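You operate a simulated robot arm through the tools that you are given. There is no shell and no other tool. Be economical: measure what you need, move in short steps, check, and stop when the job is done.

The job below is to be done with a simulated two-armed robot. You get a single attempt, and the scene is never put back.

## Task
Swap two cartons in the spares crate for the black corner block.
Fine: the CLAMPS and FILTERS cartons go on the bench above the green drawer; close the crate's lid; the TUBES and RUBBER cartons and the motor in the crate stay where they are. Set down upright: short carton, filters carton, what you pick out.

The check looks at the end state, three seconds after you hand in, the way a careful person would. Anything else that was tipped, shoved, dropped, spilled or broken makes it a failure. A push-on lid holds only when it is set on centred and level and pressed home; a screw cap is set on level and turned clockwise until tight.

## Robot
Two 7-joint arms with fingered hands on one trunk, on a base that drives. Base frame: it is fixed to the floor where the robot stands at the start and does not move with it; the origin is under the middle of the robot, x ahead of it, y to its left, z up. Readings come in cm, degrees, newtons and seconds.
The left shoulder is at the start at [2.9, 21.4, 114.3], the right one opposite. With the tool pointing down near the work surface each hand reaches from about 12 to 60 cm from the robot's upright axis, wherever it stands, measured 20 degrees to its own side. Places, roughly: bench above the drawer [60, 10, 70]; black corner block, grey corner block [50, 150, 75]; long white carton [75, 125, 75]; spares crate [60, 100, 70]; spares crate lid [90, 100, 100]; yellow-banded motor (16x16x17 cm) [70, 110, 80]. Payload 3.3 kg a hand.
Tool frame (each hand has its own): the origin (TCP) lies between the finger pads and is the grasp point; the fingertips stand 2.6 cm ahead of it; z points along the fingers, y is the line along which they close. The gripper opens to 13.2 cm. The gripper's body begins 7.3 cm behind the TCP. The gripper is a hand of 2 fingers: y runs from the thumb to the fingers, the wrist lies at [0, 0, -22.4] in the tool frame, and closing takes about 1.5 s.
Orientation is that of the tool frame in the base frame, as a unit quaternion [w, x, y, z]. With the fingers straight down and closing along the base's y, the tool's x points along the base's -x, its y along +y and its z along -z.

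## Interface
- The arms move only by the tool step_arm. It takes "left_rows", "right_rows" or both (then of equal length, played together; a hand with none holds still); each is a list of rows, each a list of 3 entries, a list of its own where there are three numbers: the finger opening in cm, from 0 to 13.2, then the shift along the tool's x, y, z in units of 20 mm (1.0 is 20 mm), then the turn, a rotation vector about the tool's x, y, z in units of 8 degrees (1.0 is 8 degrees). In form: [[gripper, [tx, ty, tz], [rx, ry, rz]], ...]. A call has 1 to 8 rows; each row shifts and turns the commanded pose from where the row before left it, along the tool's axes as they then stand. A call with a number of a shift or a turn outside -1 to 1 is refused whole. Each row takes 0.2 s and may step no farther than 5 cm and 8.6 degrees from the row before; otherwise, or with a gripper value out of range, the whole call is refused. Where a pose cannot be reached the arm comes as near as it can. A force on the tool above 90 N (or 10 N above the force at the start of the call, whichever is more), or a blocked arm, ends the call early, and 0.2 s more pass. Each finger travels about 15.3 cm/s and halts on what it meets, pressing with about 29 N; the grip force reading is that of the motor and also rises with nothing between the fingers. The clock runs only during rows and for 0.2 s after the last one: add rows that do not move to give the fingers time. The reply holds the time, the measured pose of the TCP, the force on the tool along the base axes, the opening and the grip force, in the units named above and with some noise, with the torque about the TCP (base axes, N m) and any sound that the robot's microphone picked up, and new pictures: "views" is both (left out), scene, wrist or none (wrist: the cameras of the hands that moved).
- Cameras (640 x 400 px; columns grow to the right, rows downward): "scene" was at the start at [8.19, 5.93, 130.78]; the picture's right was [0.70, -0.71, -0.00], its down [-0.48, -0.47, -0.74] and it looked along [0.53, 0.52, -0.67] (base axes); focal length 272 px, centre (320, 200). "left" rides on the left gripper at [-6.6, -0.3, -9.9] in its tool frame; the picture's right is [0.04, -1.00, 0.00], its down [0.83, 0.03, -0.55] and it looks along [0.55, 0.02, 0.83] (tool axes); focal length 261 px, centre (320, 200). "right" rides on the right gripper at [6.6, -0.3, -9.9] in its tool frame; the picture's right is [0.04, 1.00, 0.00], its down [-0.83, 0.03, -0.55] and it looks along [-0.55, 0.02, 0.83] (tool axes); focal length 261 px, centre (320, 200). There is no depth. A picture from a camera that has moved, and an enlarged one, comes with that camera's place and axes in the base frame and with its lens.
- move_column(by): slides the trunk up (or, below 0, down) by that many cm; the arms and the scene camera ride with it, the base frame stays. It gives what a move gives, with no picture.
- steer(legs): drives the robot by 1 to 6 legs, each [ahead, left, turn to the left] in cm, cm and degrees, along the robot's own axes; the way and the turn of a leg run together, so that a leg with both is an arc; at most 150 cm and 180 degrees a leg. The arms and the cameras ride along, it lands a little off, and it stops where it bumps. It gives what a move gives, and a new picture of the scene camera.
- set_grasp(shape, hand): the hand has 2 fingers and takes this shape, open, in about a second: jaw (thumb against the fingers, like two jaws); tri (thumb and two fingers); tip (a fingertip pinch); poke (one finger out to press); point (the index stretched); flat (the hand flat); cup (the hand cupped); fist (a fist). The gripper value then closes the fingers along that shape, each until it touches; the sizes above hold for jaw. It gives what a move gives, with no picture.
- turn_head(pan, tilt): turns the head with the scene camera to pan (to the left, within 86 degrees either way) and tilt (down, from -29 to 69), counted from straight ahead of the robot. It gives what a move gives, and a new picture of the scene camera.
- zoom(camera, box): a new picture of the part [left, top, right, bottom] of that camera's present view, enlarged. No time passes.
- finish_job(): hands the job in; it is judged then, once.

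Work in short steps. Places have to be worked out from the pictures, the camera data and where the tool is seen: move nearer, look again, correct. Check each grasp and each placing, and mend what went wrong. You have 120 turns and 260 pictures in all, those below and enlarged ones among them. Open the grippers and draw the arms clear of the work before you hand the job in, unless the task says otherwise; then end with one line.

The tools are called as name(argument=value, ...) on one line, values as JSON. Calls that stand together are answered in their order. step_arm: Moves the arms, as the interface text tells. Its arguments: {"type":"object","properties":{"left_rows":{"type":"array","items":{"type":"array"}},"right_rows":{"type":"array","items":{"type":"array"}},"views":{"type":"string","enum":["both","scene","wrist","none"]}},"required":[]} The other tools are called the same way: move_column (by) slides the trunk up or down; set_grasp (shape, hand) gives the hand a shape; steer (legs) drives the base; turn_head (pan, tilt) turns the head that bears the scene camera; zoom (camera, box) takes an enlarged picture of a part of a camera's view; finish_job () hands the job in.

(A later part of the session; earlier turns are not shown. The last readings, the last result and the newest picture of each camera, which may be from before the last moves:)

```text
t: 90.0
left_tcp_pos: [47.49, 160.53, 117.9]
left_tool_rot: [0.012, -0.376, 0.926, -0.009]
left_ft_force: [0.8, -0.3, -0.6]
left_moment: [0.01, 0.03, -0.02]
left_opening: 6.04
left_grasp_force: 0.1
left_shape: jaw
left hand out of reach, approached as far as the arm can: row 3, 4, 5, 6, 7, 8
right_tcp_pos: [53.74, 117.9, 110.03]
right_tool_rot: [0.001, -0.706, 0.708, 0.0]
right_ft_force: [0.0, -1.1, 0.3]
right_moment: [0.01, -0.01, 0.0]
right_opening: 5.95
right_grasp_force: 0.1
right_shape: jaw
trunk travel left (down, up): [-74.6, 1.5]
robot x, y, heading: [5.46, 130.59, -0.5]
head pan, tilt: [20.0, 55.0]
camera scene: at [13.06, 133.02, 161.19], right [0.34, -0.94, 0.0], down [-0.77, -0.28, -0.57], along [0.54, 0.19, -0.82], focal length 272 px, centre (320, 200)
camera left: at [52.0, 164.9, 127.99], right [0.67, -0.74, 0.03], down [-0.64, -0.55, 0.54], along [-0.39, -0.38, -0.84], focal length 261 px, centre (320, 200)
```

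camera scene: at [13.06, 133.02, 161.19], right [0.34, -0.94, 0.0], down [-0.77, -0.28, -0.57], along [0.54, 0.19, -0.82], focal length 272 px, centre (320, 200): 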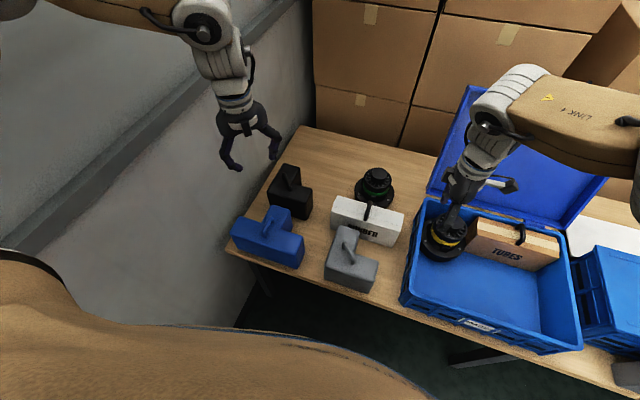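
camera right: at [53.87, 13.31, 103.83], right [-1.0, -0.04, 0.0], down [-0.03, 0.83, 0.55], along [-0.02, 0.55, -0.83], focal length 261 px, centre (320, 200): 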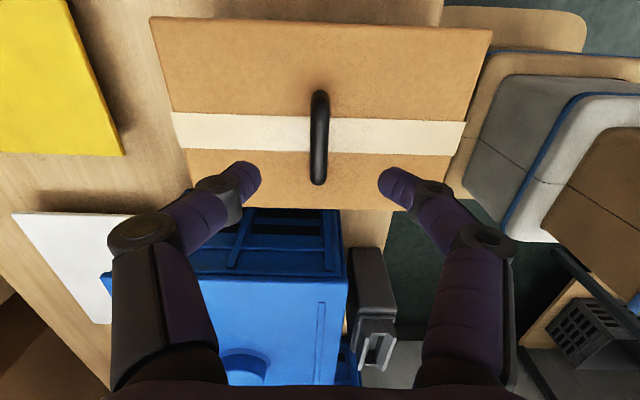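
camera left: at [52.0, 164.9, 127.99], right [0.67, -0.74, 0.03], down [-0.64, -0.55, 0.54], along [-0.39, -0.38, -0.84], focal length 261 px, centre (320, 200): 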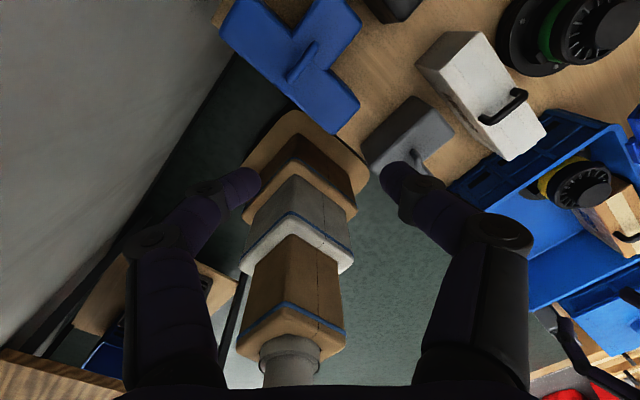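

The left arm is stuck at one azimuth, a sign of an unnatural wrist configuration. I turn the hand onward negatively (toward −180°), which should mirror the right arm.

step_arm(left_rows=[[6, [0, 0, 0], [0, 0, -1]], [6, [0, 0, 0], [0, 0, -1]], [6, [0, 0, 0], [0, 0, -1]], [6, [0, 0, 0], [0, 0, -1]], [6, [0, 0, 0], [0, 0, -1]], [6, [0, 0, 0], [0, 0, -1]], [6, [0, 0, 0], [0, 0, -1]], [6, [0, 0, 0], [0, 0, -1]]], views="none")

step_arm(left_rows=[[6, [0, 0, 0], [0, 0, -1]], [6, [0, 0, 0], [0, 0, -1]], [6, [0, 0, 0], [0, 0, -1]], [6, [0, 0, 0], [0, 0, -1]], [6, [0, 0, 0], [0, 0, -1]], [6, [0, 0, 0], [0, 0, -1]], [6, [0, 0, 0], [0, 0, -1]], [6, [0, 0, 0], [0, 0, -1]]], views="both")

```text
t: 91.8
left_tcp_pos: [47.35, 160.44, 117.96]
left_tool_rot: [-0.006, 0.812, -0.584, 0.015]
left_ft_force: [0.6, 0.6, 0.1]
left_moment: [0.01, -0.02, 0.03]
left_opening: 6.02
left_grasp_force: 0.0
left_shape: jaw
right_tcp_pos: [53.71, 117.81, 110.0]
right_tool_rot: [0.001, -0.705, 0.709, 0.001]
right_ft_force: [0.2, -0.2, -0.3]
right_moment: [0.0, -0.01, 0.02]
right_opening: 5.96
right_grasp_force: 0.1
right_shape: jaw
trunk travel left (down, up): [-74.6, 1.5]
robot x, y, heading: [5.17, 130.52, -0.3]
head pan, tilt: [20.0, 55.0]
```

```text
t: 93.6
left_tcp_pos: [47.31, 160.36, 117.87]
left_tool_rot: [0.002, 0.998, -0.065, 0.015]
left_ft_force: [0.2, 1.1, 0.3]
left_moment: [0.01, 0.0, 0.03]
left_opening: 6.05
left_grasp_force: 0.1
left_shape: jaw
right_tcp_pos: [53.67, 117.76, 110.01]
right_tool_rot: [0.001, -0.706, 0.708, 0.0]
right_ft_force: [1.2, -0.2, 0.0]
right_moment: [0.04, -0.03, -0.03]
right_opening: 5.98
right_grasp_force: 0.0
right_shape: jaw
trunk travel left (down, up): [-74.6, 1.5]
robot x, y, heading: [5.49, 130.48, -0.4]
head pan, tilt: [20.0, 55.0]
camera scene: at [13.03, 132.99, 161.19], right [0.34, -0.94, 0.0], down [-0.77, -0.28, -0.57], along [0.54, 0.19, -0.82], focal length 272 px, centre (320, 200)
camera left: at [40.56, 161.57, 127.69], right [0.17, 0.99, 0.0], down [0.8, -0.14, 0.58], along [0.57, -0.1, -0.82], focal length 261 px, centre (320, 200)
```

scene: 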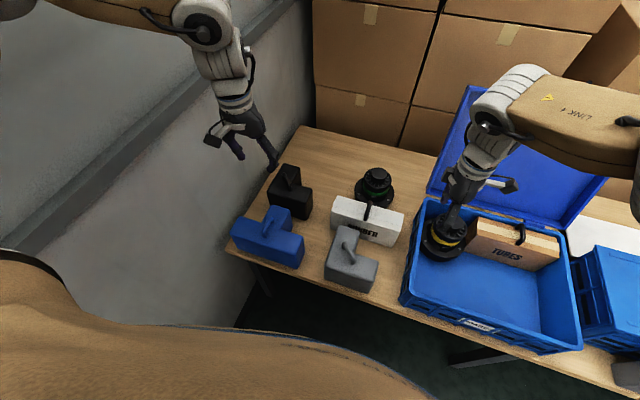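
left: 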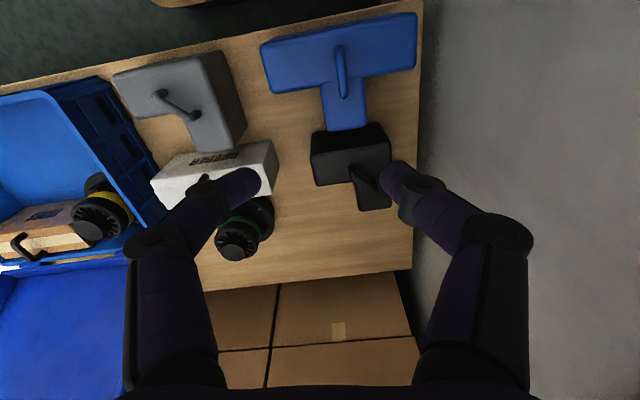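

That worked; the hand now mirrors the right one. I turn a further −53° for the handle's diagonal, then test reach toward it.

step_arm(left_rows=[[6, [0, 0, 0], [0, 0, -0.94]], [6, [0, 0, 0], [0, 0, -0.94]], [6, [0, 0, 0], [0, 0, -0.94]], [6, [0, 0, 0], [0, 0, -0.94]], [6, [0, 0, 0], [0, 0, -0.94]], [6, [0, 0, 0], [0, 0, -0.94]], [6, [0, 0, 0], [0, 0, -0.94]]], views="none")

step_arm(left_rows=[[6, [0.9, 0.9, 0.5], [0, 0, 0]], [6, [0.9, 0.9, 0.5], [0, 0, 0]], [6, [0.9, 0.9, 0.5], [0, 0, 0]], [6, [0.9, 0.9, 0.5], [0, 0, 0]], [6, [-0.7, 0.7, 0], [0, 0, 0]], [6, [-0.7, 0.7, 0], [0, 0, 0]], [6, [-0.7, 0.7, 0], [0, 0, 0]]], views="wrist")

```text
t: 95.2
left_tcp_pos: [47.36, 160.32, 117.98]
left_tool_rot: [0.009, 0.923, 0.384, 0.012]
left_ft_force: [-0.5, 0.5, -0.2]
left_moment: [-0.03, -0.01, 0.01]
left_opening: 6.03
left_grasp_force: 0.0
left_shape: jaw
right_tcp_pos: [53.7, 117.8, 109.97]
right_tool_rot: [0.0, -0.706, 0.708, -0.001]
right_ft_force: [-0.2, -0.2, 0.1]
right_moment: [-0.03, 0.02, -0.01]
right_opening: 5.96
right_grasp_force: 0.0
right_shape: jaw
trunk travel left (down, up): [-74.6, 1.5]
robot x, y, heading: [5.61, 130.35, -0.3]
head pan, tilt: [20.0, 55.0]
```

```text
t: 96.8
left_tcp_pos: [47.55, 159.75, 119.23]
left_tool_rot: [0.011, 0.924, 0.382, 0.013]
left_ft_force: [0.6, -0.1, -0.3]
left_moment: [0.0, 0.0, -0.02]
left_opening: 6.07
left_grasp_force: 0.1
left_shape: jaw
left hand out of reach, approached as far as the arm can: row 1, 2, 3, 4, 5, 6, 7
right_tcp_pos: [53.71, 117.77, 110.0]
right_tool_rot: [-0.001, -0.706, 0.709, 0.001]
right_ft_force: [0.4, -0.5, -0.4]
right_moment: [-0.02, 0.02, 0.01]
right_opening: 5.97
right_grasp_force: 0.0
right_shape: jaw
trunk travel left (down, up): [-74.6, 1.5]
robot x, y, heading: [5.29, 130.55, -0.1]
head pan, tilt: [20.0, 55.0]
camera left: at [42.34, 155.41, 128.92], right [-0.68, 0.74, -0.03], down [0.6, 0.57, 0.57], along [0.43, 0.37, -0.82], focal length 261 px, centre (320, 200)
```

left: 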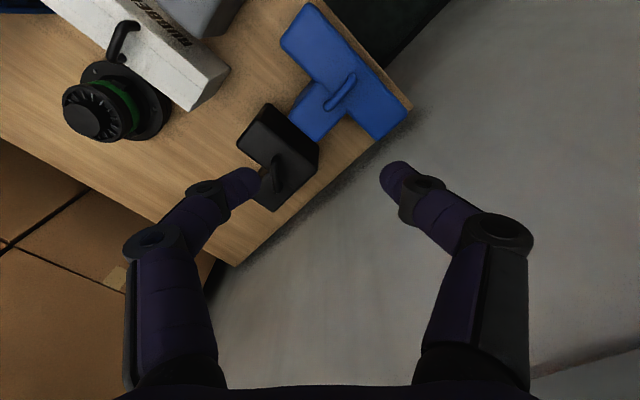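

Still stuck with the arm itself. I retract the left hand toward the robot and then try going inward from there, to let the elbow reposition.

step_arm(left_rows=[[6, [-0.9, -0.9, 0], [0, 0, 0]], [6, [-0.9, -0.9, 0], [0, 0, 0]], [6, [-0.9, -0.9, 0], [0, 0, 0]], [6, [-0.9, -0.9, 0], [0, 0, 0]], [6, [-0.9, -0.9, 0.5], [0, 0, 0]], [6, [-0.9, -0.9, 0.5], [0, 0, 0]], [6, [-0.9, -0.9, 0.5], [0, 0, 0]], [6, [-0.9, -0.9, 0.5], [0, 0, 0]]], views="none")

step_arm(left_rows=[[6, [-0.9, 0.9, 0], [0, 0, 0]], [6, [-0.9, 0.9, 0], [0, 0, 0]], [6, [-0.9, 0.9, 0], [0, 0, 0]], [6, [-0.9, 0.9, 0], [0, 0, 0]], [6, [-0.9, 0.9, 0], [0, 0, 0]], [6, [-0.9, 0.9, 0], [0, 0, 0]], [6, [-0.9, 0.9, 0], [0, 0, 0]], [6, [-0.9, 0.9, 0], [0, 0, 0]]], views="scene")

```text
t: 98.6
left_tcp_pos: [28.66, 160.18, 113.77]
left_tool_rot: [0.009, 0.924, 0.382, 0.012]
left_ft_force: [0.4, -0.2, 0.3]
left_moment: [-0.01, 0.02, 0.01]
left_opening: 6.05
left_grasp_force: 0.0
left_shape: jaw
left hand out of reach, approached as far as the arm can: row 8
right_tcp_pos: [53.71, 117.87, 109.92]
right_tool_rot: [0.0, -0.705, 0.709, 0.0]
right_ft_force: [0.7, -0.9, -0.1]
right_moment: [-0.02, 0.01, 0.0]
right_opening: 5.94
right_grasp_force: 0.0
right_shape: jaw
trunk travel left (down, up): [-74.6, 1.5]
robot x, y, heading: [5.01, 130.52, -0.3]
head pan, tilt: [20.0, 55.0]
```

```text
t: 100.4
left_tcp_pos: [30.5, 153.23, 119.36]
left_tool_rot: [0.01, 0.924, 0.383, 0.011]
left_ft_force: [0.0, 0.0, 0.1]
left_moment: [-0.01, -0.02, -0.01]
left_opening: 6.05
left_grasp_force: 0.0
left_shape: jaw
left hand out of reach, approached as far as the arm can: row 2, 3, 4, 5, 6, 7, 8
right_tcp_pos: [53.72, 117.78, 110.01]
right_tool_rot: [0.0, -0.706, 0.708, 0.0]
right_ft_force: [-1.0, 0.2, -0.1]
right_moment: [0.0, 0.0, -0.02]
right_opening: 5.96
right_grasp_force: 0.1
right_shape: jaw
trunk travel left (down, up): [-74.6, 1.5]
robot x, y, heading: [5.33, 130.34, -0.2]
head pan, tilt: [20.0, 55.0]
camera scene: at [13.03, 132.98, 161.19], right [0.34, -0.94, 0.0], down [-0.77, -0.28, -0.57], along [0.54, 0.19, -0.82], focal length 272 px, centre (320, 200)
```

scene: 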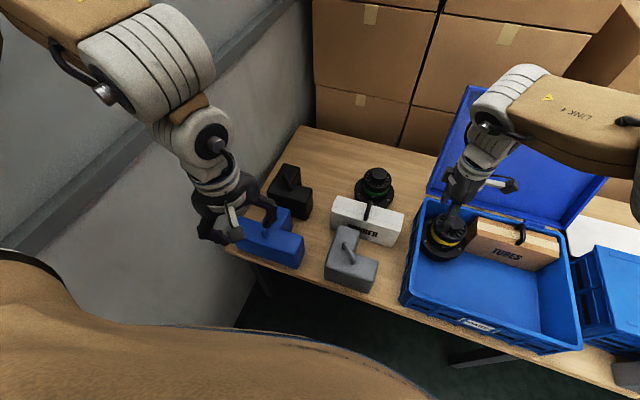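

Still limited. I try mid-range yaw (−135°, the mirror of what works for the right hand) and then go inward.

step_arm(left_rows=[[6, [0, 0, 0], [0, 0, 1]], [6, [0, 0, 0], [0, 0, 1]], [6, [0, 0, 0], [0, 0, 1]], [6, [0, 0, 0], [0, 0, 1]], [6, [0, 0, 0], [0, 0, 1]], [6, [0, 0, 0], [0, 0, 1]], [6, [0, 0, 0], [0, 0, 1]], [6, [0, 0, 0], [0, 0, 1]]], views="none")

step_arm(left_rows=[[6, [0, 0, 0], [0, 0, 1]], [6, [0, 0, 0], [0, 0, 1]], [6, [0, 0, 0], [0, 0, 1]], [6, [0.7, 0.7, 0], [0, 0, 0]], [6, [0.7, 0.7, 0], [0, 0, 0]], [6, [0.7, 0.7, 0], [0, 0, 0]], [6, [0.7, 0.7, 0], [0, 0, 0]], [6, [0.7, 0.7, 0], [0, 0, 0]]], views="scene")

```text
t: 102.2
left_tcp_pos: [30.53, 153.19, 119.32]
left_tool_rot: [0.001, 0.986, -0.167, 0.015]
left_ft_force: [-0.2, -0.4, 0.4]
left_moment: [-0.01, 0.0, -0.03]
left_opening: 6.04
left_grasp_force: 0.0
left_shape: jaw
right_tcp_pos: [53.69, 117.73, 109.95]
right_tool_rot: [0.0, -0.706, 0.709, 0.0]
right_ft_force: [0.1, 0.1, -0.8]
right_moment: [0.01, 0.02, 0.01]
right_opening: 5.97
right_grasp_force: 0.1
right_shape: jaw
trunk travel left (down, up): [-74.6, 1.5]
robot x, y, heading: [5.17, 130.25, -0.5]
head pan, tilt: [20.0, 55.0]
```

```text
t: 104.0
left_tcp_pos: [31.52, 151.97, 122.56]
left_tool_rot: [0.0, 0.93, -0.366, 0.016]
left_ft_force: [-0.7, 0.1, -0.8]
left_moment: [0.01, -0.03, -0.02]
left_opening: 6.04
left_grasp_force: 0.0
left_shape: jaw
left hand out of reach, approached as far as the arm can: row 4, 5, 6, 7, 8
right_tcp_pos: [53.79, 117.93, 109.89]
right_tool_rot: [-0.001, -0.706, 0.708, 0.0]
right_ft_force: [0.3, 0.3, 0.7]
right_moment: [0.03, 0.02, -0.02]
right_opening: 5.98
right_grasp_force: 0.1
right_shape: jaw
trunk travel left (down, up): [-74.6, 1.5]
robot x, y, heading: [5.23, 130.65, -0.2]
head pan, tilt: [20.0, 55.0]
camera scene: at [13.03, 132.99, 161.19], right [0.34, -0.94, 0.0], down [-0.77, -0.28, -0.57], along [0.54, 0.19, -0.82], focal length 272 px, centre (320, 200)
```

scene: 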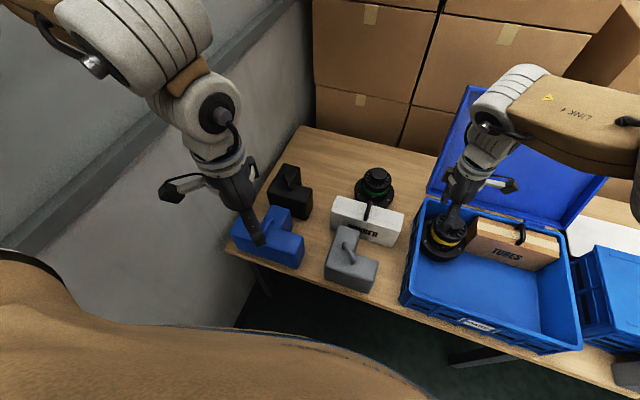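

Inward motion trades against height, so I try going high first, then inward.

step_arm(left_rows=[[6, [0, 0, -1], [0, 0, 0]], [6, [0, 0, -1], [0, 0, 0]], [6, [0, 0, -1], [0, 0, 0]], [6, [0, 0, -1], [0, 0, 0]], [6, [0, 0, -1], [0, 0, 0]], [6, [0, 0, -1], [0, 0, 0]], [6, [0, 0, -1], [0, 0, 0]], [6, [0, 0, -1], [0, 0, 0]]], views="none")

step_arm(left_rows=[[6, [0.7, 0.7, 0], [0, 0, 0]], [6, [0.7, 0.7, 0], [0, 0, 0]], [6, [0.7, 0.7, 0], [0, 0, 0]], [6, [0.7, 0.7, 0], [0, 0, 0]], [6, [0.7, 0.7, 0], [0, 0, 0]], [6, [0.7, 0.7, 0], [0, 0, 0]], [6, [0.7, 0.7, 0], [0, 0, 0]], [6, [0.7, 0.7, 0], [0, 0, 0]]], views="scene")

```text
t: 105.8
left_tcp_pos: [30.88, 152.03, 138.39]
left_tool_rot: [-0.003, 0.93, -0.367, 0.015]
left_ft_force: [-0.3, 0.4, -0.4]
left_moment: [0.04, -0.01, 0.0]
left_opening: 6.04
left_grasp_force: 0.0
left_shape: jaw
right_tcp_pos: [53.67, 117.83, 110.04]
right_tool_rot: [0.0, -0.705, 0.709, 0.0]
right_ft_force: [0.5, -0.4, 0.4]
right_moment: [0.01, -0.03, 0.01]
right_opening: 5.99
right_grasp_force: 0.0
right_shape: jaw
trunk travel left (down, up): [-74.6, 1.5]
robot x, y, heading: [5.11, 130.43, -0.2]
head pan, tilt: [20.0, 55.0]
```

```text
t: 107.6
left_tcp_pos: [29.15, 150.35, 138.4]
left_tool_rot: [-0.003, 0.93, -0.367, 0.016]
left_ft_force: [-0.1, -0.5, -0.2]
left_moment: [0.0, 0.03, 0.02]
left_opening: 6.05
left_grasp_force: 0.0
left_shape: jaw
left hand out of reach, approached as far as the arm can: row 1, 2, 3, 4, 5, 6, 7, 8
right_tcp_pos: [53.86, 117.77, 109.95]
right_tool_rot: [0.0, -0.706, 0.708, -0.001]
right_ft_force: [0.4, 1.0, 0.0]
right_moment: [0.01, -0.02, -0.01]
right_opening: 5.96
right_grasp_force: 0.1
right_shape: jaw
trunk travel left (down, up): [-74.6, 1.5]
robot x, y, heading: [5.18, 130.46, -0.0]
head pan, tilt: [20.0, 55.0]
camera scene: at [13.0, 132.98, 161.2], right [0.34, -0.94, 0.0], down [-0.77, -0.28, -0.57], along [0.54, 0.19, -0.82], focal length 272 px, centre (320, 200)
```

scene: 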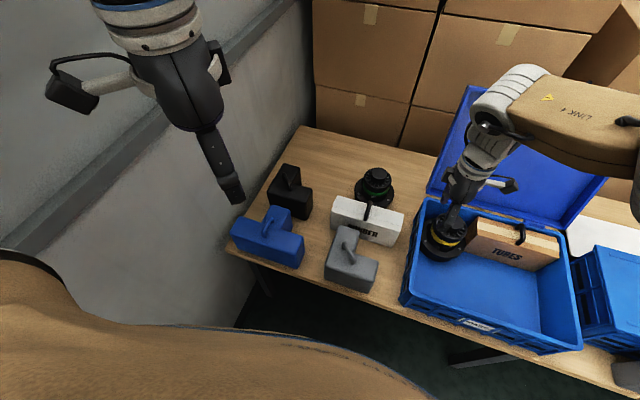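

The left arm stays confined to its side, so I'll fetch the black block with the right hand, turning the base left. First I turn the right hand to yaw −5° and test its reach in free air.

step_arm(right_rows=[[6, [0, 0, 0], [0, 0, 1]], [6, [0, 0, 0], [0, 0, 1]], [6, [0, 0, 0], [0, 0, 1]], [6, [0, 0, 0], [0, 0, 1]], [6, [0, 0, 0], [0, 0, 1]], [6, [0, 0, 0], [0, 0, 1]], [6, [0, 0, 0], [0, 0, 1]], [6, [0, 0, 0], [0, 0, 1]]], views="none")

step_arm(right_rows=[[6, [0, 0, 0], [0, 0, 0.9]], [6, [0, 0, 0], [0, 0, 0.9]], [6, [0, 0, 0], [0, 0, 0.9]], [6, [-0.8, 0, 0.8], [0, 0, 0]], [6, [-0.8, 0, 0.8], [0, 0, 0]], [6, [-0.8, 0, 0.8], [0, 0, 0]], [6, [-0.8, 0, 0.8], [0, 0, 0]], [6, [-0.8, 0, 0.8], [0, 0, 0]]], views="none")

```text
t: 109.4
left_tcp_pos: [29.13, 150.34, 138.28]
left_tool_rot: [-0.002, 0.93, -0.366, 0.015]
left_ft_force: [-0.5, 0.4, 0.4]
left_moment: [-0.01, -0.01, -0.01]
left_opening: 6.05
left_grasp_force: 0.0
left_shape: jaw
right_tcp_pos: [53.77, 117.85, 109.85]
right_tool_rot: [0.0, -0.222, 0.975, -0.001]
right_ft_force: [-0.5, 0.2, 0.6]
right_moment: [0.0, -0.01, 0.01]
right_opening: 5.97
right_grasp_force: 0.0
right_shape: jaw
trunk travel left (down, up): [-74.6, 1.5]
robot x, y, heading: [5.45, 130.53, -0.2]
head pan, tilt: [20.0, 55.0]
```

```text
t: 111.2
left_tcp_pos: [29.27, 150.35, 138.4]
left_tool_rot: [-0.003, 0.93, -0.367, 0.015]
left_ft_force: [-0.2, 0.7, 0.3]
left_moment: [0.0, 0.0, 0.0]
left_opening: 6.05
left_grasp_force: 0.1
left_shape: jaw
right_tcp_pos: [55.28, 118.67, 107.22]
right_tool_rot: [0.0, -0.036, 0.999, 0.001]
right_ft_force: [0.0, 0.9, -0.4]
right_moment: [0.03, -0.05, 0.04]
right_opening: 6.0
right_grasp_force: 0.0
right_shape: jaw
right hand out of reach, approached as far as the arm can: row 5, 6, 7, 8
trunk travel left (down, up): [-74.6, 1.5]
robot x, y, heading: [5.23, 130.46, -0.4]
head pan, tilt: [20.0, 55.0]
```

Limit at d≈51 for this azimuth. Test a more outward azimuth (moving −y and forward).

step_arm(right_rows=[[6, [0, -1, 0], [0, 0, 0]], [6, [0, -1, 0], [0, 0, 0]], [6, [0, -1, 0], [0, 0, 0]], [6, [0, -1, 0], [0, 0, 0]], [6, [-0.8, 0, 0.3], [0, 0, 0]], [6, [-0.8, 0, 0.3], [0, 0, 0]], [6, [-0.8, 0, 0.3], [0, 0, 0]], [6, [-0.8, 0, 0.3], [0, 0, 0]]], views="none")

```text
t: 113.0
left_tcp_pos: [29.13, 150.34, 138.31]
left_tool_rot: [-0.003, 0.93, -0.367, 0.015]
left_ft_force: [0.6, -0.1, 0.2]
left_moment: [-0.01, 0.01, -0.02]
left_opening: 6.05
left_grasp_force: 0.1
left_shape: jaw
right_tcp_pos: [57.1, 111.05, 106.54]
right_tool_rot: [0.0, -0.036, 0.999, 0.0]
right_ft_force: [-0.1, -0.1, 0.6]
right_moment: [0.0, -0.01, 0.02]
right_opening: 6.0
right_grasp_force: 0.1
right_shape: jaw
right hand out of reach, approached as far as the arm can: row 5, 6, 7, 8
trunk travel left (down, up): [-74.6, 1.5]
robot x, y, heading: [4.99, 130.14, -0.4]
head pan, tilt: [20.0, 55.0]
```

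Reach sphere of the wrist is ≈51.5 cm about the shoulder; leaning the hand ~25° along the handle direction will give extra reach. First I turn the base 45° to the left in place (hand stays at z≈106).

steer(legs=[[0, 0, 45]])

turn_head(pan=-10, tilt=55)

```text
t: 115.5
left_tcp_pos: [7.75, 161.52, 138.42]
left_tool_rot: [-0.009, 1.0, 0.022, 0.012]
left_ft_force: [-0.4, 0.3, -0.3]
left_moment: [0.01, -0.01, -0.02]
left_opening: 6.05
left_grasp_force: 0.1
left_shape: jaw
right_tcp_pos: [55.4, 153.88, 106.6]
right_tool_rot: [0.0, -0.42, 0.908, -0.001]
right_ft_force: [0.4, 1.0, 0.0]
right_moment: [0.01, -0.03, 0.0]
right_opening: 5.97
right_grasp_force: 0.1
right_shape: jaw
trunk travel left (down, up): [-74.6, 1.5]
robot x, y, heading: [5.2, 130.17, 45.3]
head pan, tilt: [20.0, 55.0]
camera scene: at [8.93, 137.85, 161.19], right [0.91, -0.42, 0.0], down [-0.34, -0.74, -0.57], along [0.24, 0.52, -0.82], focal length 272 px, centre (320, 200)
```

scene: 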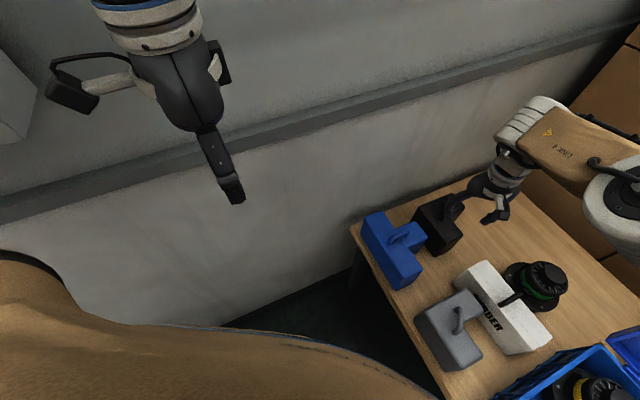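

```text
t: 116.5
left_tcp_pos: [7.79, 161.48, 138.33]
left_tool_rot: [-0.009, 1.0, 0.022, 0.013]
left_ft_force: [0.2, -0.6, -0.6]
left_moment: [-0.01, -0.02, 0.02]
left_opening: 6.07
left_grasp_force: 0.1
left_shape: jaw
right_tcp_pos: [55.52, 153.82, 106.53]
right_tool_rot: [-0.001, -0.42, 0.907, 0.001]
right_ft_force: [-0.4, -0.8, -0.5]
right_moment: [0.01, 0.03, 0.01]
right_opening: 5.99
right_grasp_force: 0.0
right_shape: jaw
trunk travel left (down, up): [-74.6, 1.5]
robot x, y, heading: [5.3, 130.74, 45.3]
head pan, tilt: [-10.0, 55.0]
camera scene: at [11.81, 135.47, 161.19], right [0.58, -0.82, 0.0], down [-0.67, -0.47, -0.57], along [0.47, 0.33, -0.82], focal length 272 px, centre (320, 200)
```

scene: 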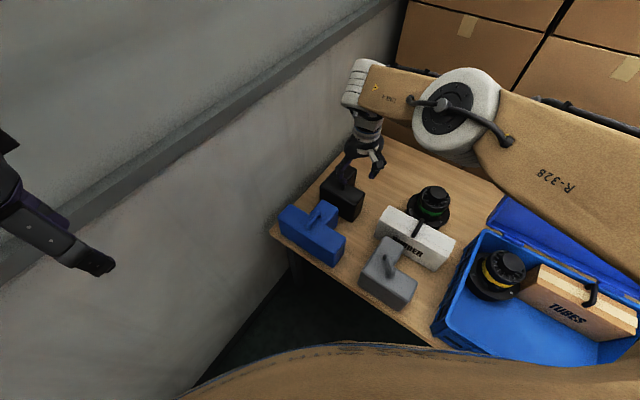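

Now the handle is ~17 cm beyond the hand in the heading direction. I drive 10 cm ahead and lean the hand while extending.

steer(legs=[[10, 0, 0]])

step_arm(right_rows=[[6, [0, 0, -0.8], [0, 0, 0]], [6, [0, 0, -0.8], [0, 0, 0]], [6, [0, 0, -0.8], [0, 0, 0]]], views="both")

```text
t: 117.6
left_tcp_pos: [13.35, 165.9, 138.87]
left_tool_rot: [-0.016, 0.999, 0.024, 0.017]
left_ft_force: [-0.5, -0.4, -0.8]
left_moment: [0.05, 0.01, 0.0]
left_opening: 6.04
left_grasp_force: 0.0
left_shape: jaw
right_tcp_pos: [61.13, 158.78, 107.07]
right_tool_rot: [0.005, -0.423, 0.906, 0.005]
right_ft_force: [-0.7, 0.3, 1.2]
right_moment: [-0.01, -0.01, -0.01]
right_opening: 5.98
right_grasp_force: 0.1
right_shape: jaw
trunk travel left (down, up): [-74.6, 1.5]
robot x, y, heading: [11.12, 136.35, 45.6]
head pan, tilt: [-10.0, 55.0]
stopped in leg 1: the robot was blocked; the commanded pose is now the measured one
camera scene: at [17.37, 139.56, 161.25], right [0.58, -0.81, -0.01], down [-0.66, -0.47, -0.58], along [0.47, 0.34, -0.81], focal length 272 px, centre (320, 200)
```

scene: 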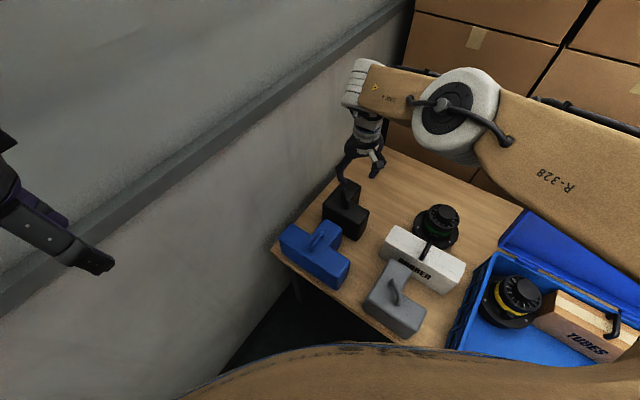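

```text
t: 118.4
left_tcp_pos: [13.35, 165.86, 138.89]
left_tool_rot: [-0.015, 0.999, 0.024, 0.017]
left_ft_force: [0.4, -0.1, 0.5]
left_moment: [-0.03, 0.02, 0.0]
left_opening: 6.02
left_grasp_force: 0.0
left_shape: jaw
right_tcp_pos: [61.07, 158.85, 111.85]
right_tool_rot: [0.004, -0.422, 0.907, 0.006]
right_ft_force: [-0.5, 0.6, -0.4]
right_moment: [0.03, -0.01, 0.01]
right_opening: 5.99
right_grasp_force: 0.2
right_shape: jaw
trunk travel left (down, up): [-74.6, 1.5]
robot x, y, heading: [11.01, 136.38, 45.6]
head pan, tilt: [-10.0, 55.0]
camera scene: at [17.3, 139.51, 161.27], right [0.58, -0.81, -0.01], down [-0.66, -0.47, -0.58], along [0.47, 0.34, -0.81], focal length 272 px, centre (320, 200)
camera right: at [57.06, 153.36, 121.53], right [-0.79, 0.61, 0.01], down [0.51, 0.65, 0.56], along [0.34, 0.45, -0.83], focal length 261 px, centre (320, 200)
```

scene: 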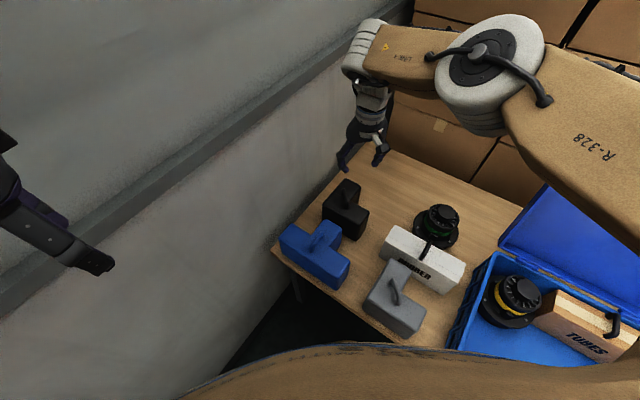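
right: 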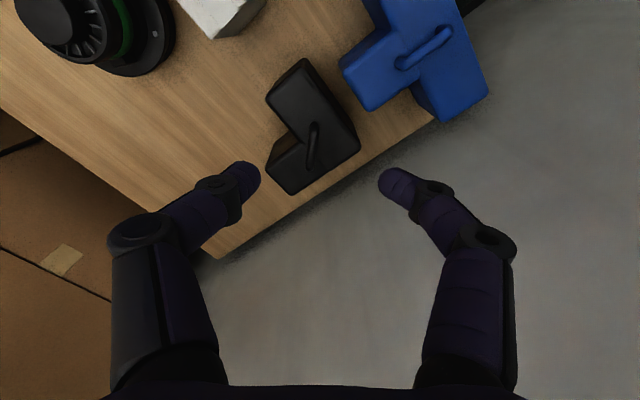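

The base bumped the bench area slightly; I back off 1 cm, then lean the hand 24° (fingers forward) and extend along the heading.

steer(legs=[[-1, 0, 0]])

step_arm(right_rows=[[6, [0, 0, 0], [0, -1, 0]], [6, [0, 0, 0], [0, -1, 0]], [6, [0, 0, 0], [0, -1, 0]], [6, [-0.91, 0, 0.41], [0, 0, 0]], [6, [-0.91, 0, 0.41], [0, 0, 0]], [6, [-0.91, 0, 0.41], [0, 0, 0]]], views="both")

```text
t: 119.2
left_tcp_pos: [13.2, 165.88, 138.74]
left_tool_rot: [-0.013, 1.0, 0.023, 0.015]
left_ft_force: [-0.2, 0.5, 0.1]
left_moment: [-0.04, 0.01, -0.01]
left_opening: 6.02
left_grasp_force: 0.1
left_shape: jaw
right_tcp_pos: [60.81, 158.42, 111.63]
right_tool_rot: [0.001, -0.422, 0.907, 0.004]
right_ft_force: [-0.5, -0.4, 0.2]
right_moment: [0.02, 0.0, 0.03]
right_opening: 6.0
right_grasp_force: 0.1
right_shape: jaw
trunk travel left (down, up): [-74.6, 1.5]
robot x, y, heading: [10.52, 135.69, 45.4]
head pan, tilt: [-10.0, 55.0]
camera scene: at [17.23, 139.47, 161.23], right [0.58, -0.81, -0.01], down [-0.67, -0.47, -0.58], along [0.47, 0.34, -0.82], focal length 272 px, centre (320, 200)
```

scene: 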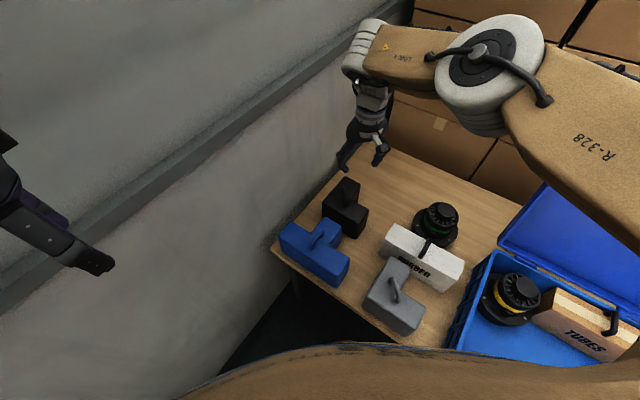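

```text
t: 120.6
left_tcp_pos: [13.22, 165.73, 138.66]
left_tool_rot: [-0.014, 0.999, 0.024, 0.015]
left_ft_force: [-0.8, -0.1, -0.1]
left_moment: [0.0, 0.0, -0.01]
left_opening: 6.01
left_grasp_force: 0.1
left_shape: jaw
right_tcp_pos: [64.8, 163.12, 111.49]
right_tool_rot: [0.19, -0.411, 0.887, 0.091]
right_ft_force: [0.0, -0.2, -0.8]
right_moment: [0.03, -0.01, -0.01]
right_opening: 5.96
right_grasp_force: 0.0
right_shape: jaw
trunk travel left (down, up): [-74.6, 1.5]
robot x, y, heading: [10.59, 135.64, 45.5]
head pan, tilt: [-10.0, 55.0]
camera scene: at [17.22, 139.48, 161.23], right [0.58, -0.81, -0.01], down [-0.67, -0.47, -0.58], along [0.47, 0.34, -0.82], focal length 272 px, centre (320, 200)
camera right: at [58.55, 155.16, 117.73], right [-0.79, 0.61, -0.01], down [0.32, 0.42, 0.85], along [0.53, 0.66, -0.53], focal length 261 px, centre (320, 200)
```

scene: 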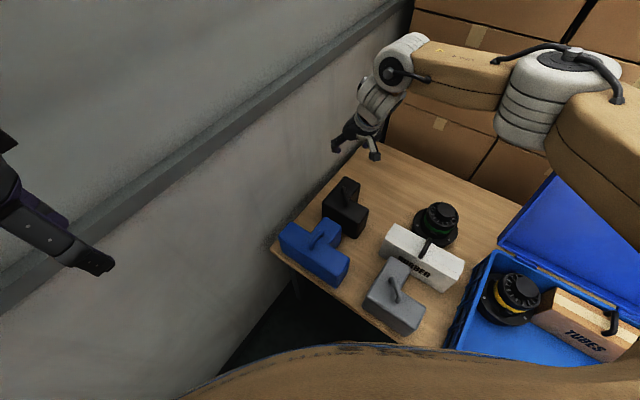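
right: 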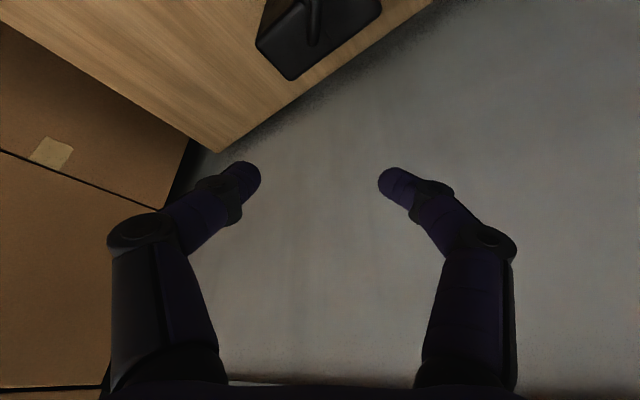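

A slight tilt (~0.6°) of the robot remains; I back off 2 cm more and check it disappears.

steer(legs=[[-2, 0, 0]])

zoom(camera="scene", box=[250, 150, 490, 300])

```text
t: 121.4
left_tcp_pos: [11.92, 165.32, 138.35]
left_tool_rot: [-0.009, 1.0, 0.023, 0.014]
left_ft_force: [0.1, 0.1, 0.6]
left_moment: [0.0, 0.01, 0.03]
left_opening: 6.04
left_grasp_force: 0.2
left_shape: jaw
right_tcp_pos: [63.5, 162.35, 111.26]
right_tool_rot: [0.188, -0.412, 0.887, 0.087]
right_ft_force: [0.2, -0.1, -1.1]
right_moment: [-0.02, 0.01, 0.01]
right_opening: 5.97
right_grasp_force: 0.0
right_shape: jaw
trunk travel left (down, up): [-74.6, 1.5]
robot x, y, heading: [9.43, 134.5, 45.6]
head pan, tilt: [-10.0, 55.0]
camera scene: at [15.96, 139.3, 161.18], right [0.58, -0.81, 0.0], down [-0.67, -0.48, -0.57], along [0.47, 0.33, -0.82], focal length 272 px, centre (320, 200)
```

scene: 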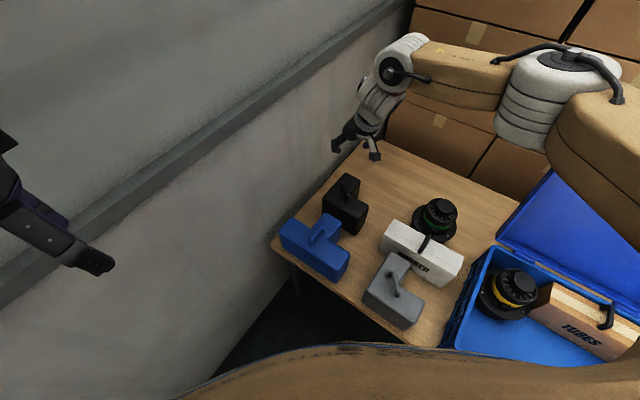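

```text
2.67 times, centred on (370, 225) of scene
camera zoom: at [15.96, 139.3, 161.18], right [0.58, -0.81, 0.0], down [-0.67, -0.48, -0.57], along [0.47, 0.33, -0.82], focal length 725 px, centre (187, 133)
```

zoom: 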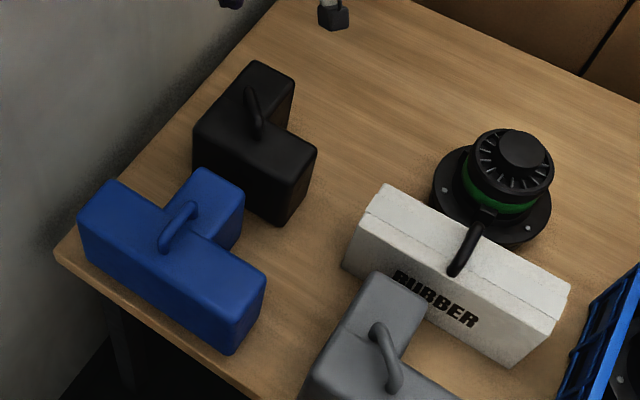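

The robot is level again. Handle centre ≈(67.3,164.9), direction 45°. I extend the hand over it and lower the column toward z≈97.

step_arm(right_rows=[[6, [-0.67, -0.2, 0.3], [0, 0, 0.55]], [6, [-0.67, -0.2, 0.3], [0, 0, 0]], [6, [-0.67, -0.2, 0.3], [0, 0, 0]]], views="none")

move_column(by=-15)

step_arm(right_rows=[[6, [0, 0, 0], [0, 0, 0]]], views="both")

```text
t: 122.2
left_tcp_pos: [11.66, 165.44, 138.4]
left_tool_rot: [-0.008, 1.0, 0.024, 0.014]
left_ft_force: [0.1, -1.4, -0.5]
left_moment: [0.0, 0.0, -0.02]
left_opening: 6.02
left_grasp_force: 0.0
left_shape: jaw
right_tcp_pos: [66.63, 164.61, 110.89]
right_tool_rot: [0.184, -0.376, 0.903, 0.096]
right_ft_force: [0.4, 0.4, 0.8]
right_moment: [0.01, -0.03, 0.0]
right_opening: 6.0
right_grasp_force: 0.2
right_shape: jaw
right hand out of reach, approached as far as the arm can: row 3
trunk travel left (down, up): [-74.6, 1.5]
robot x, y, heading: [9.17, 134.52, 45.7]
head pan, tilt: [-10.0, 55.0]
```

```text
t: 123.9
left_tcp_pos: [11.69, 165.35, 123.47]
left_tool_rot: [-0.009, 1.0, 0.024, 0.015]
left_ft_force: [-0.4, 0.2, -0.2]
left_moment: [0.0, 0.03, 0.01]
left_opening: 6.04
left_grasp_force: 0.0
left_shape: jaw
right_tcp_pos: [67.15, 164.87, 96.38]
right_tool_rot: [0.186, -0.378, 0.902, 0.096]
right_ft_force: [-0.7, 0.3, -0.2]
right_moment: [0.0, 0.0, 0.03]
right_opening: 5.98
right_grasp_force: 0.0
right_shape: jaw
trunk travel left (down, up): [-59.6, 16.5]
robot x, y, heading: [9.51, 134.2, 45.5]
head pan, tilt: [-10.0, 55.0]
```

```text
t: 124.3
left_tcp_pos: [11.68, 165.29, 123.46]
left_tool_rot: [-0.009, 1.0, 0.024, 0.015]
left_ft_force: [0.4, 0.4, -0.4]
left_moment: [-0.01, -0.09, 0.03]
left_opening: 6.02
left_grasp_force: 0.1
left_shape: jaw
right_tcp_pos: [67.14, 164.89, 96.33]
right_tool_rot: [0.185, -0.377, 0.902, 0.095]
right_ft_force: [-0.4, -0.6, 0.1]
right_moment: [0.03, -0.01, 0.01]
right_opening: 5.97
right_grasp_force: 0.0
right_shape: jaw
trunk travel left (down, up): [-59.6, 16.5]
robot x, y, heading: [9.28, 134.46, 45.6]
head pan, tilt: [-10.0, 55.0]
camera scene: at [15.8, 139.41, 146.19], right [0.58, -0.81, 0.0], down [-0.67, -0.48, -0.57], along [0.47, 0.33, -0.82], focal length 272 px, centre (320, 200)
camera right: at [60.53, 157.32, 102.56], right [-0.74, 0.67, 0.01], down [0.37, 0.39, 0.84], along [0.56, 0.63, -0.54], focal length 261 px, centre (320, 200)
```

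scene: 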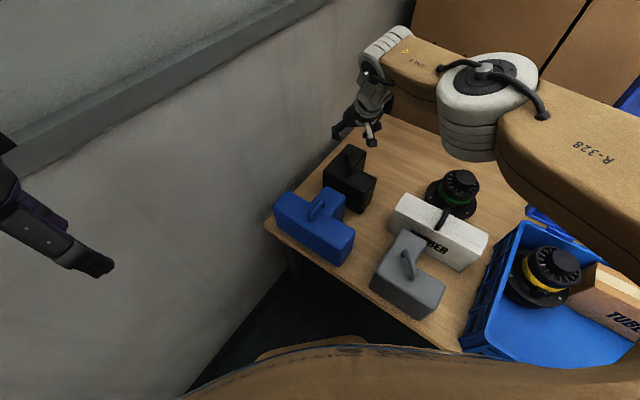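
right: 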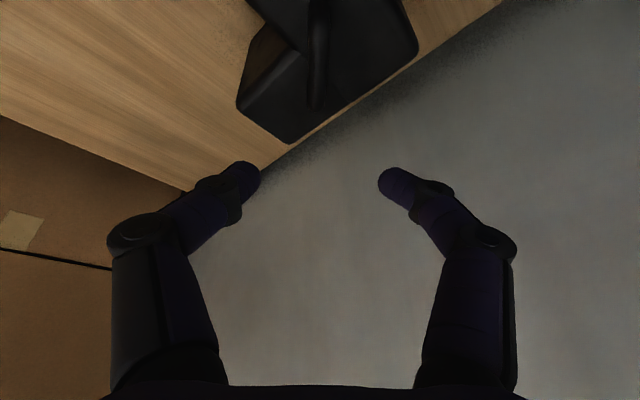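

Lateral alignment is good. Lower the column 9 cm and look.

move_column(by=-9)

step_arm(right_rows=[[6, [0, 0, 0], [0, 0, 0]]], views="both")

zoom(camera="scene", box=[280, 90, 440, 190])

```text
t: 125.6
left_tcp_pos: [11.74, 165.34, 114.52]
left_tool_rot: [-0.009, 1.0, 0.025, 0.015]
left_ft_force: [-0.4, -0.7, -0.5]
left_moment: [0.0, -0.01, -0.02]
left_opening: 6.05
left_grasp_force: 0.1
left_shape: jaw
right_tcp_pos: [67.21, 164.77, 87.27]
right_tool_rot: [0.185, -0.378, 0.902, 0.094]
right_ft_force: [0.0, -0.1, 0.1]
right_moment: [0.02, 0.01, 0.03]
right_opening: 5.99
right_grasp_force: 0.0
right_shape: jaw
trunk travel left (down, up): [-50.6, 25.5]
robot x, y, heading: [8.7, 134.37, 45.6]
head pan, tilt: [-10.0, 55.0]
```

```text
t: 126.0
left_tcp_pos: [11.67, 165.34, 114.48]
left_tool_rot: [-0.009, 1.0, 0.025, 0.015]
left_ft_force: [-0.7, -1.1, -0.5]
left_moment: [0.02, 0.0, 0.0]
left_opening: 6.04
left_grasp_force: 0.1
left_shape: jaw
right_tcp_pos: [67.13, 164.79, 87.32]
right_tool_rot: [0.184, -0.377, 0.903, 0.094]
right_ft_force: [-0.7, -0.1, 0.7]
right_moment: [-0.02, 0.0, 0.02]
right_opening: 5.98
right_grasp_force: 0.1
right_shape: jaw
trunk travel left (down, up): [-50.6, 25.5]
robot x, y, heading: [9.61, 134.54, 45.5]
head pan, tilt: [-10.0, 55.0]
camera scene: at [16.08, 139.7, 137.18], right [0.58, -0.81, 0.0], down [-0.67, -0.48, -0.57], along [0.47, 0.33, -0.82], focal length 272 px, centre (320, 200)
camera right: at [60.53, 157.31, 93.56], right [-0.74, 0.67, 0.01], down [0.37, 0.39, 0.84], along [0.56, 0.63, -0.54], focal length 261 px, centre (320, 200)
```

scene: 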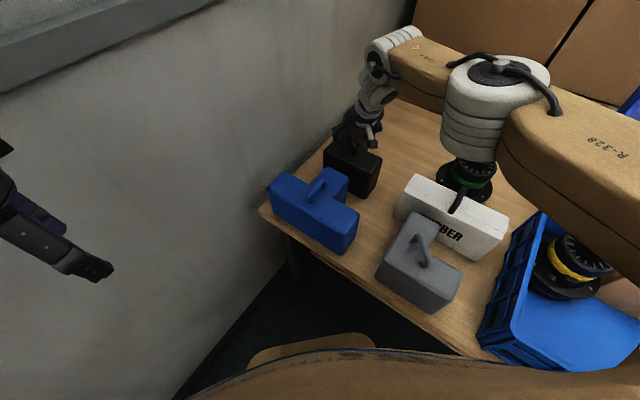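
right: 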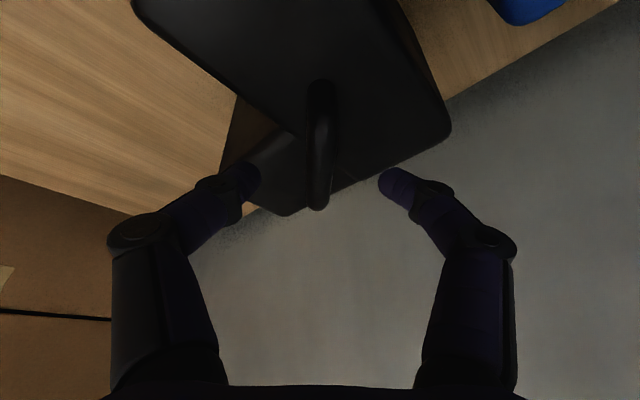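

```text
4.00 times, centred on (360, 140) of scene
camera zoom: at [16.08, 139.7, 137.18], right [0.58, -0.81, 0.0], down [-0.67, -0.48, -0.57], along [0.47, 0.33, -0.82], focal length 1087 px, centre (160, 440)
```

zoom: 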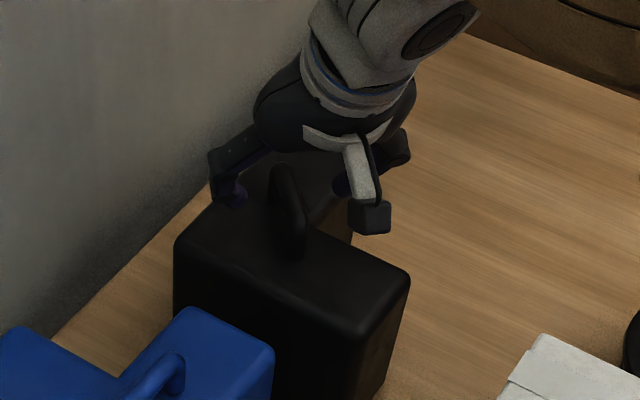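

Fingers straddle the handle but are a bit high; the elbow has ample clearance over the RUBBER carton. Lower 2 cm and close.

move_column(by=-2)

step_arm(right_rows=[[4, [0, 0, 0], [0, 0, 0]], [2, [0, 0, 0], [0, 0, 0]], [0, [0, 0, 0], [0, 0, 0]], [0, [0, 0, 0], [0, 0, 0]], [0, [0, 0, 0], [0, 0, 0]], [0, [0, 0, 0], [0, 0, 0]]], views="wrist")

```text
t: 126.6
left_tcp_pos: [11.71, 165.28, 112.51]
left_tool_rot: [-0.009, 1.0, 0.023, 0.015]
left_ft_force: [0.4, 0.5, 0.2]
left_moment: [0.01, 0.0, 0.01]
left_opening: 6.01
left_grasp_force: 0.1
left_shape: jaw
right_tcp_pos: [67.27, 164.85, 85.42]
right_tool_rot: [0.185, -0.378, 0.902, 0.096]
right_ft_force: [0.3, 0.0, -0.1]
right_moment: [0.01, 0.01, 0.0]
right_opening: 5.99
right_grasp_force: 0.1
right_shape: jaw
trunk travel left (down, up): [-48.6, 27.5]
robot x, y, heading: [9.15, 134.56, 45.5]
head pan, tilt: [-10.0, 55.0]
```

```text
t: 128.0
left_tcp_pos: [11.7, 165.32, 112.42]
left_tool_rot: [-0.009, 1.0, 0.023, 0.015]
left_ft_force: [1.4, -0.3, 0.5]
left_moment: [0.03, 0.02, 0.03]
left_opening: 6.04
left_grasp_force: 0.1
left_shape: jaw
right_tcp_pos: [67.13, 164.74, 85.29]
right_tool_rot: [0.184, -0.377, 0.902, 0.095]
right_ft_force: [0.4, -0.9, -0.9]
right_moment: [0.03, 0.0, 0.04]
right_opening: 0.0
right_grasp_force: 28.6
right_shape: jaw
trunk travel left (down, up): [-48.6, 27.5]
robot x, y, heading: [8.79, 134.26, 45.5]
head pan, tilt: [-10.0, 55.0]
camera right: at [60.53, 157.31, 91.54], right [-0.74, 0.67, 0.02], down [0.37, 0.39, 0.84], along [0.56, 0.63, -0.54], focal length 261 px, centre (320, 200)
```

right: 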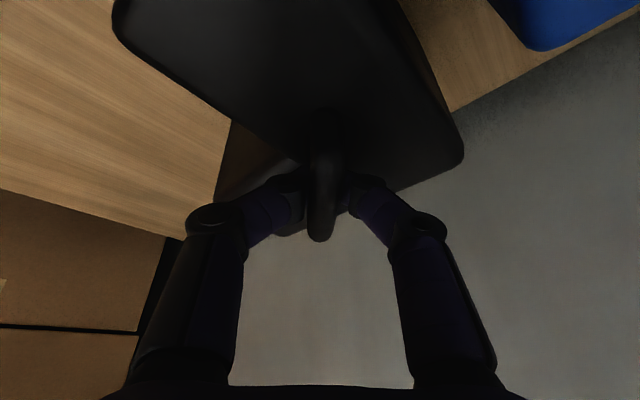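

Fingers met beneath the bar; open, raise 1.1 cm, close again.

step_arm(right_rows=[[3, [0, 0, 0], [0, 0, 0]], [6, [0, 0, 0], [0, 0, 0]], [6, [0, 0, 0], [0, 0, 0]]], views="none")

move_column(by=1.1)

step_arm(right_rows=[[4, [0, 0, 0], [0, 0, 0]], [2, [0, 0, 0], [0, 0, 0]], [0, [0, 0, 0], [0, 0, 0]], [0, [0, 0, 0], [0, 0, 0]], [0, [0, 0, 0], [0, 0, 0]], [0, [0, 0, 0], [0, 0, 0]]], views="wrist")

```text
t: 128.8
left_tcp_pos: [11.63, 165.33, 112.42]
left_tool_rot: [-0.008, 1.0, 0.023, 0.015]
left_ft_force: [1.3, -0.1, 0.3]
left_moment: [0.02, 0.0, 0.02]
left_opening: 6.04
left_grasp_force: 0.0
left_shape: jaw
right_tcp_pos: [67.18, 164.82, 85.29]
right_tool_rot: [0.185, -0.378, 0.902, 0.096]
right_ft_force: [0.4, 0.3, -0.1]
right_moment: [-0.01, -0.02, 0.01]
right_opening: 5.94
right_grasp_force: 0.1
right_shape: jaw
trunk travel left (down, up): [-48.6, 27.5]
robot x, y, heading: [8.95, 134.36, 45.1]
head pan, tilt: [-10.0, 55.0]
```

```text
t: 129.4
left_tcp_pos: [11.7, 165.37, 113.42]
left_tool_rot: [-0.007, 1.0, 0.024, 0.015]
left_ft_force: [0.1, 0.5, 0.8]
left_moment: [0.01, 0.01, 0.01]
left_opening: 6.04
left_grasp_force: 0.0
left_shape: jaw
right_tcp_pos: [67.11, 164.84, 86.29]
right_tool_rot: [0.184, -0.379, 0.902, 0.095]
right_ft_force: [0.0, 0.0, -0.9]
right_moment: [0.03, 0.03, 0.02]
right_opening: 5.96
right_grasp_force: 0.0
right_shape: jaw
trunk travel left (down, up): [-49.7, 26.4]
robot x, y, heading: [9.09, 134.4, 45.5]
head pan, tilt: [-10.0, 55.0]
```

```text
t: 130.8
left_tcp_pos: [11.68, 165.3, 113.54]
left_tool_rot: [-0.008, 1.0, 0.024, 0.015]
left_ft_force: [0.3, -0.1, 0.5]
left_moment: [-0.01, -0.02, 0.02]
left_opening: 6.06
left_grasp_force: 0.1
left_shape: jaw
right_tcp_pos: [67.07, 164.79, 86.47]
right_tool_rot: [0.184, -0.378, 0.902, 0.095]
right_ft_force: [0.4, -1.3, -2.8]
right_moment: [-0.02, 0.01, 0.01]
right_opening: 0.11
right_grasp_force: 28.8
right_shape: jaw
trunk travel left (down, up): [-49.7, 26.4]
robot x, y, heading: [9.35, 134.42, 45.5]
head pan, tilt: [-10.0, 55.0]
camera right: at [60.54, 157.32, 92.63], right [-0.74, 0.67, 0.01], down [0.37, 0.39, 0.84], along [0.56, 0.63, -0.54], focal length 261 px, centre (320, 200)
```

right: 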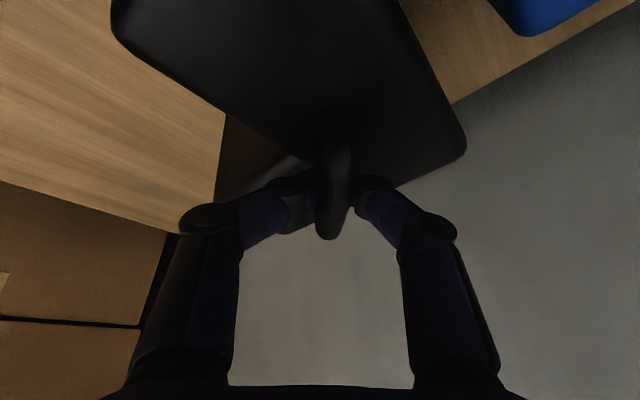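

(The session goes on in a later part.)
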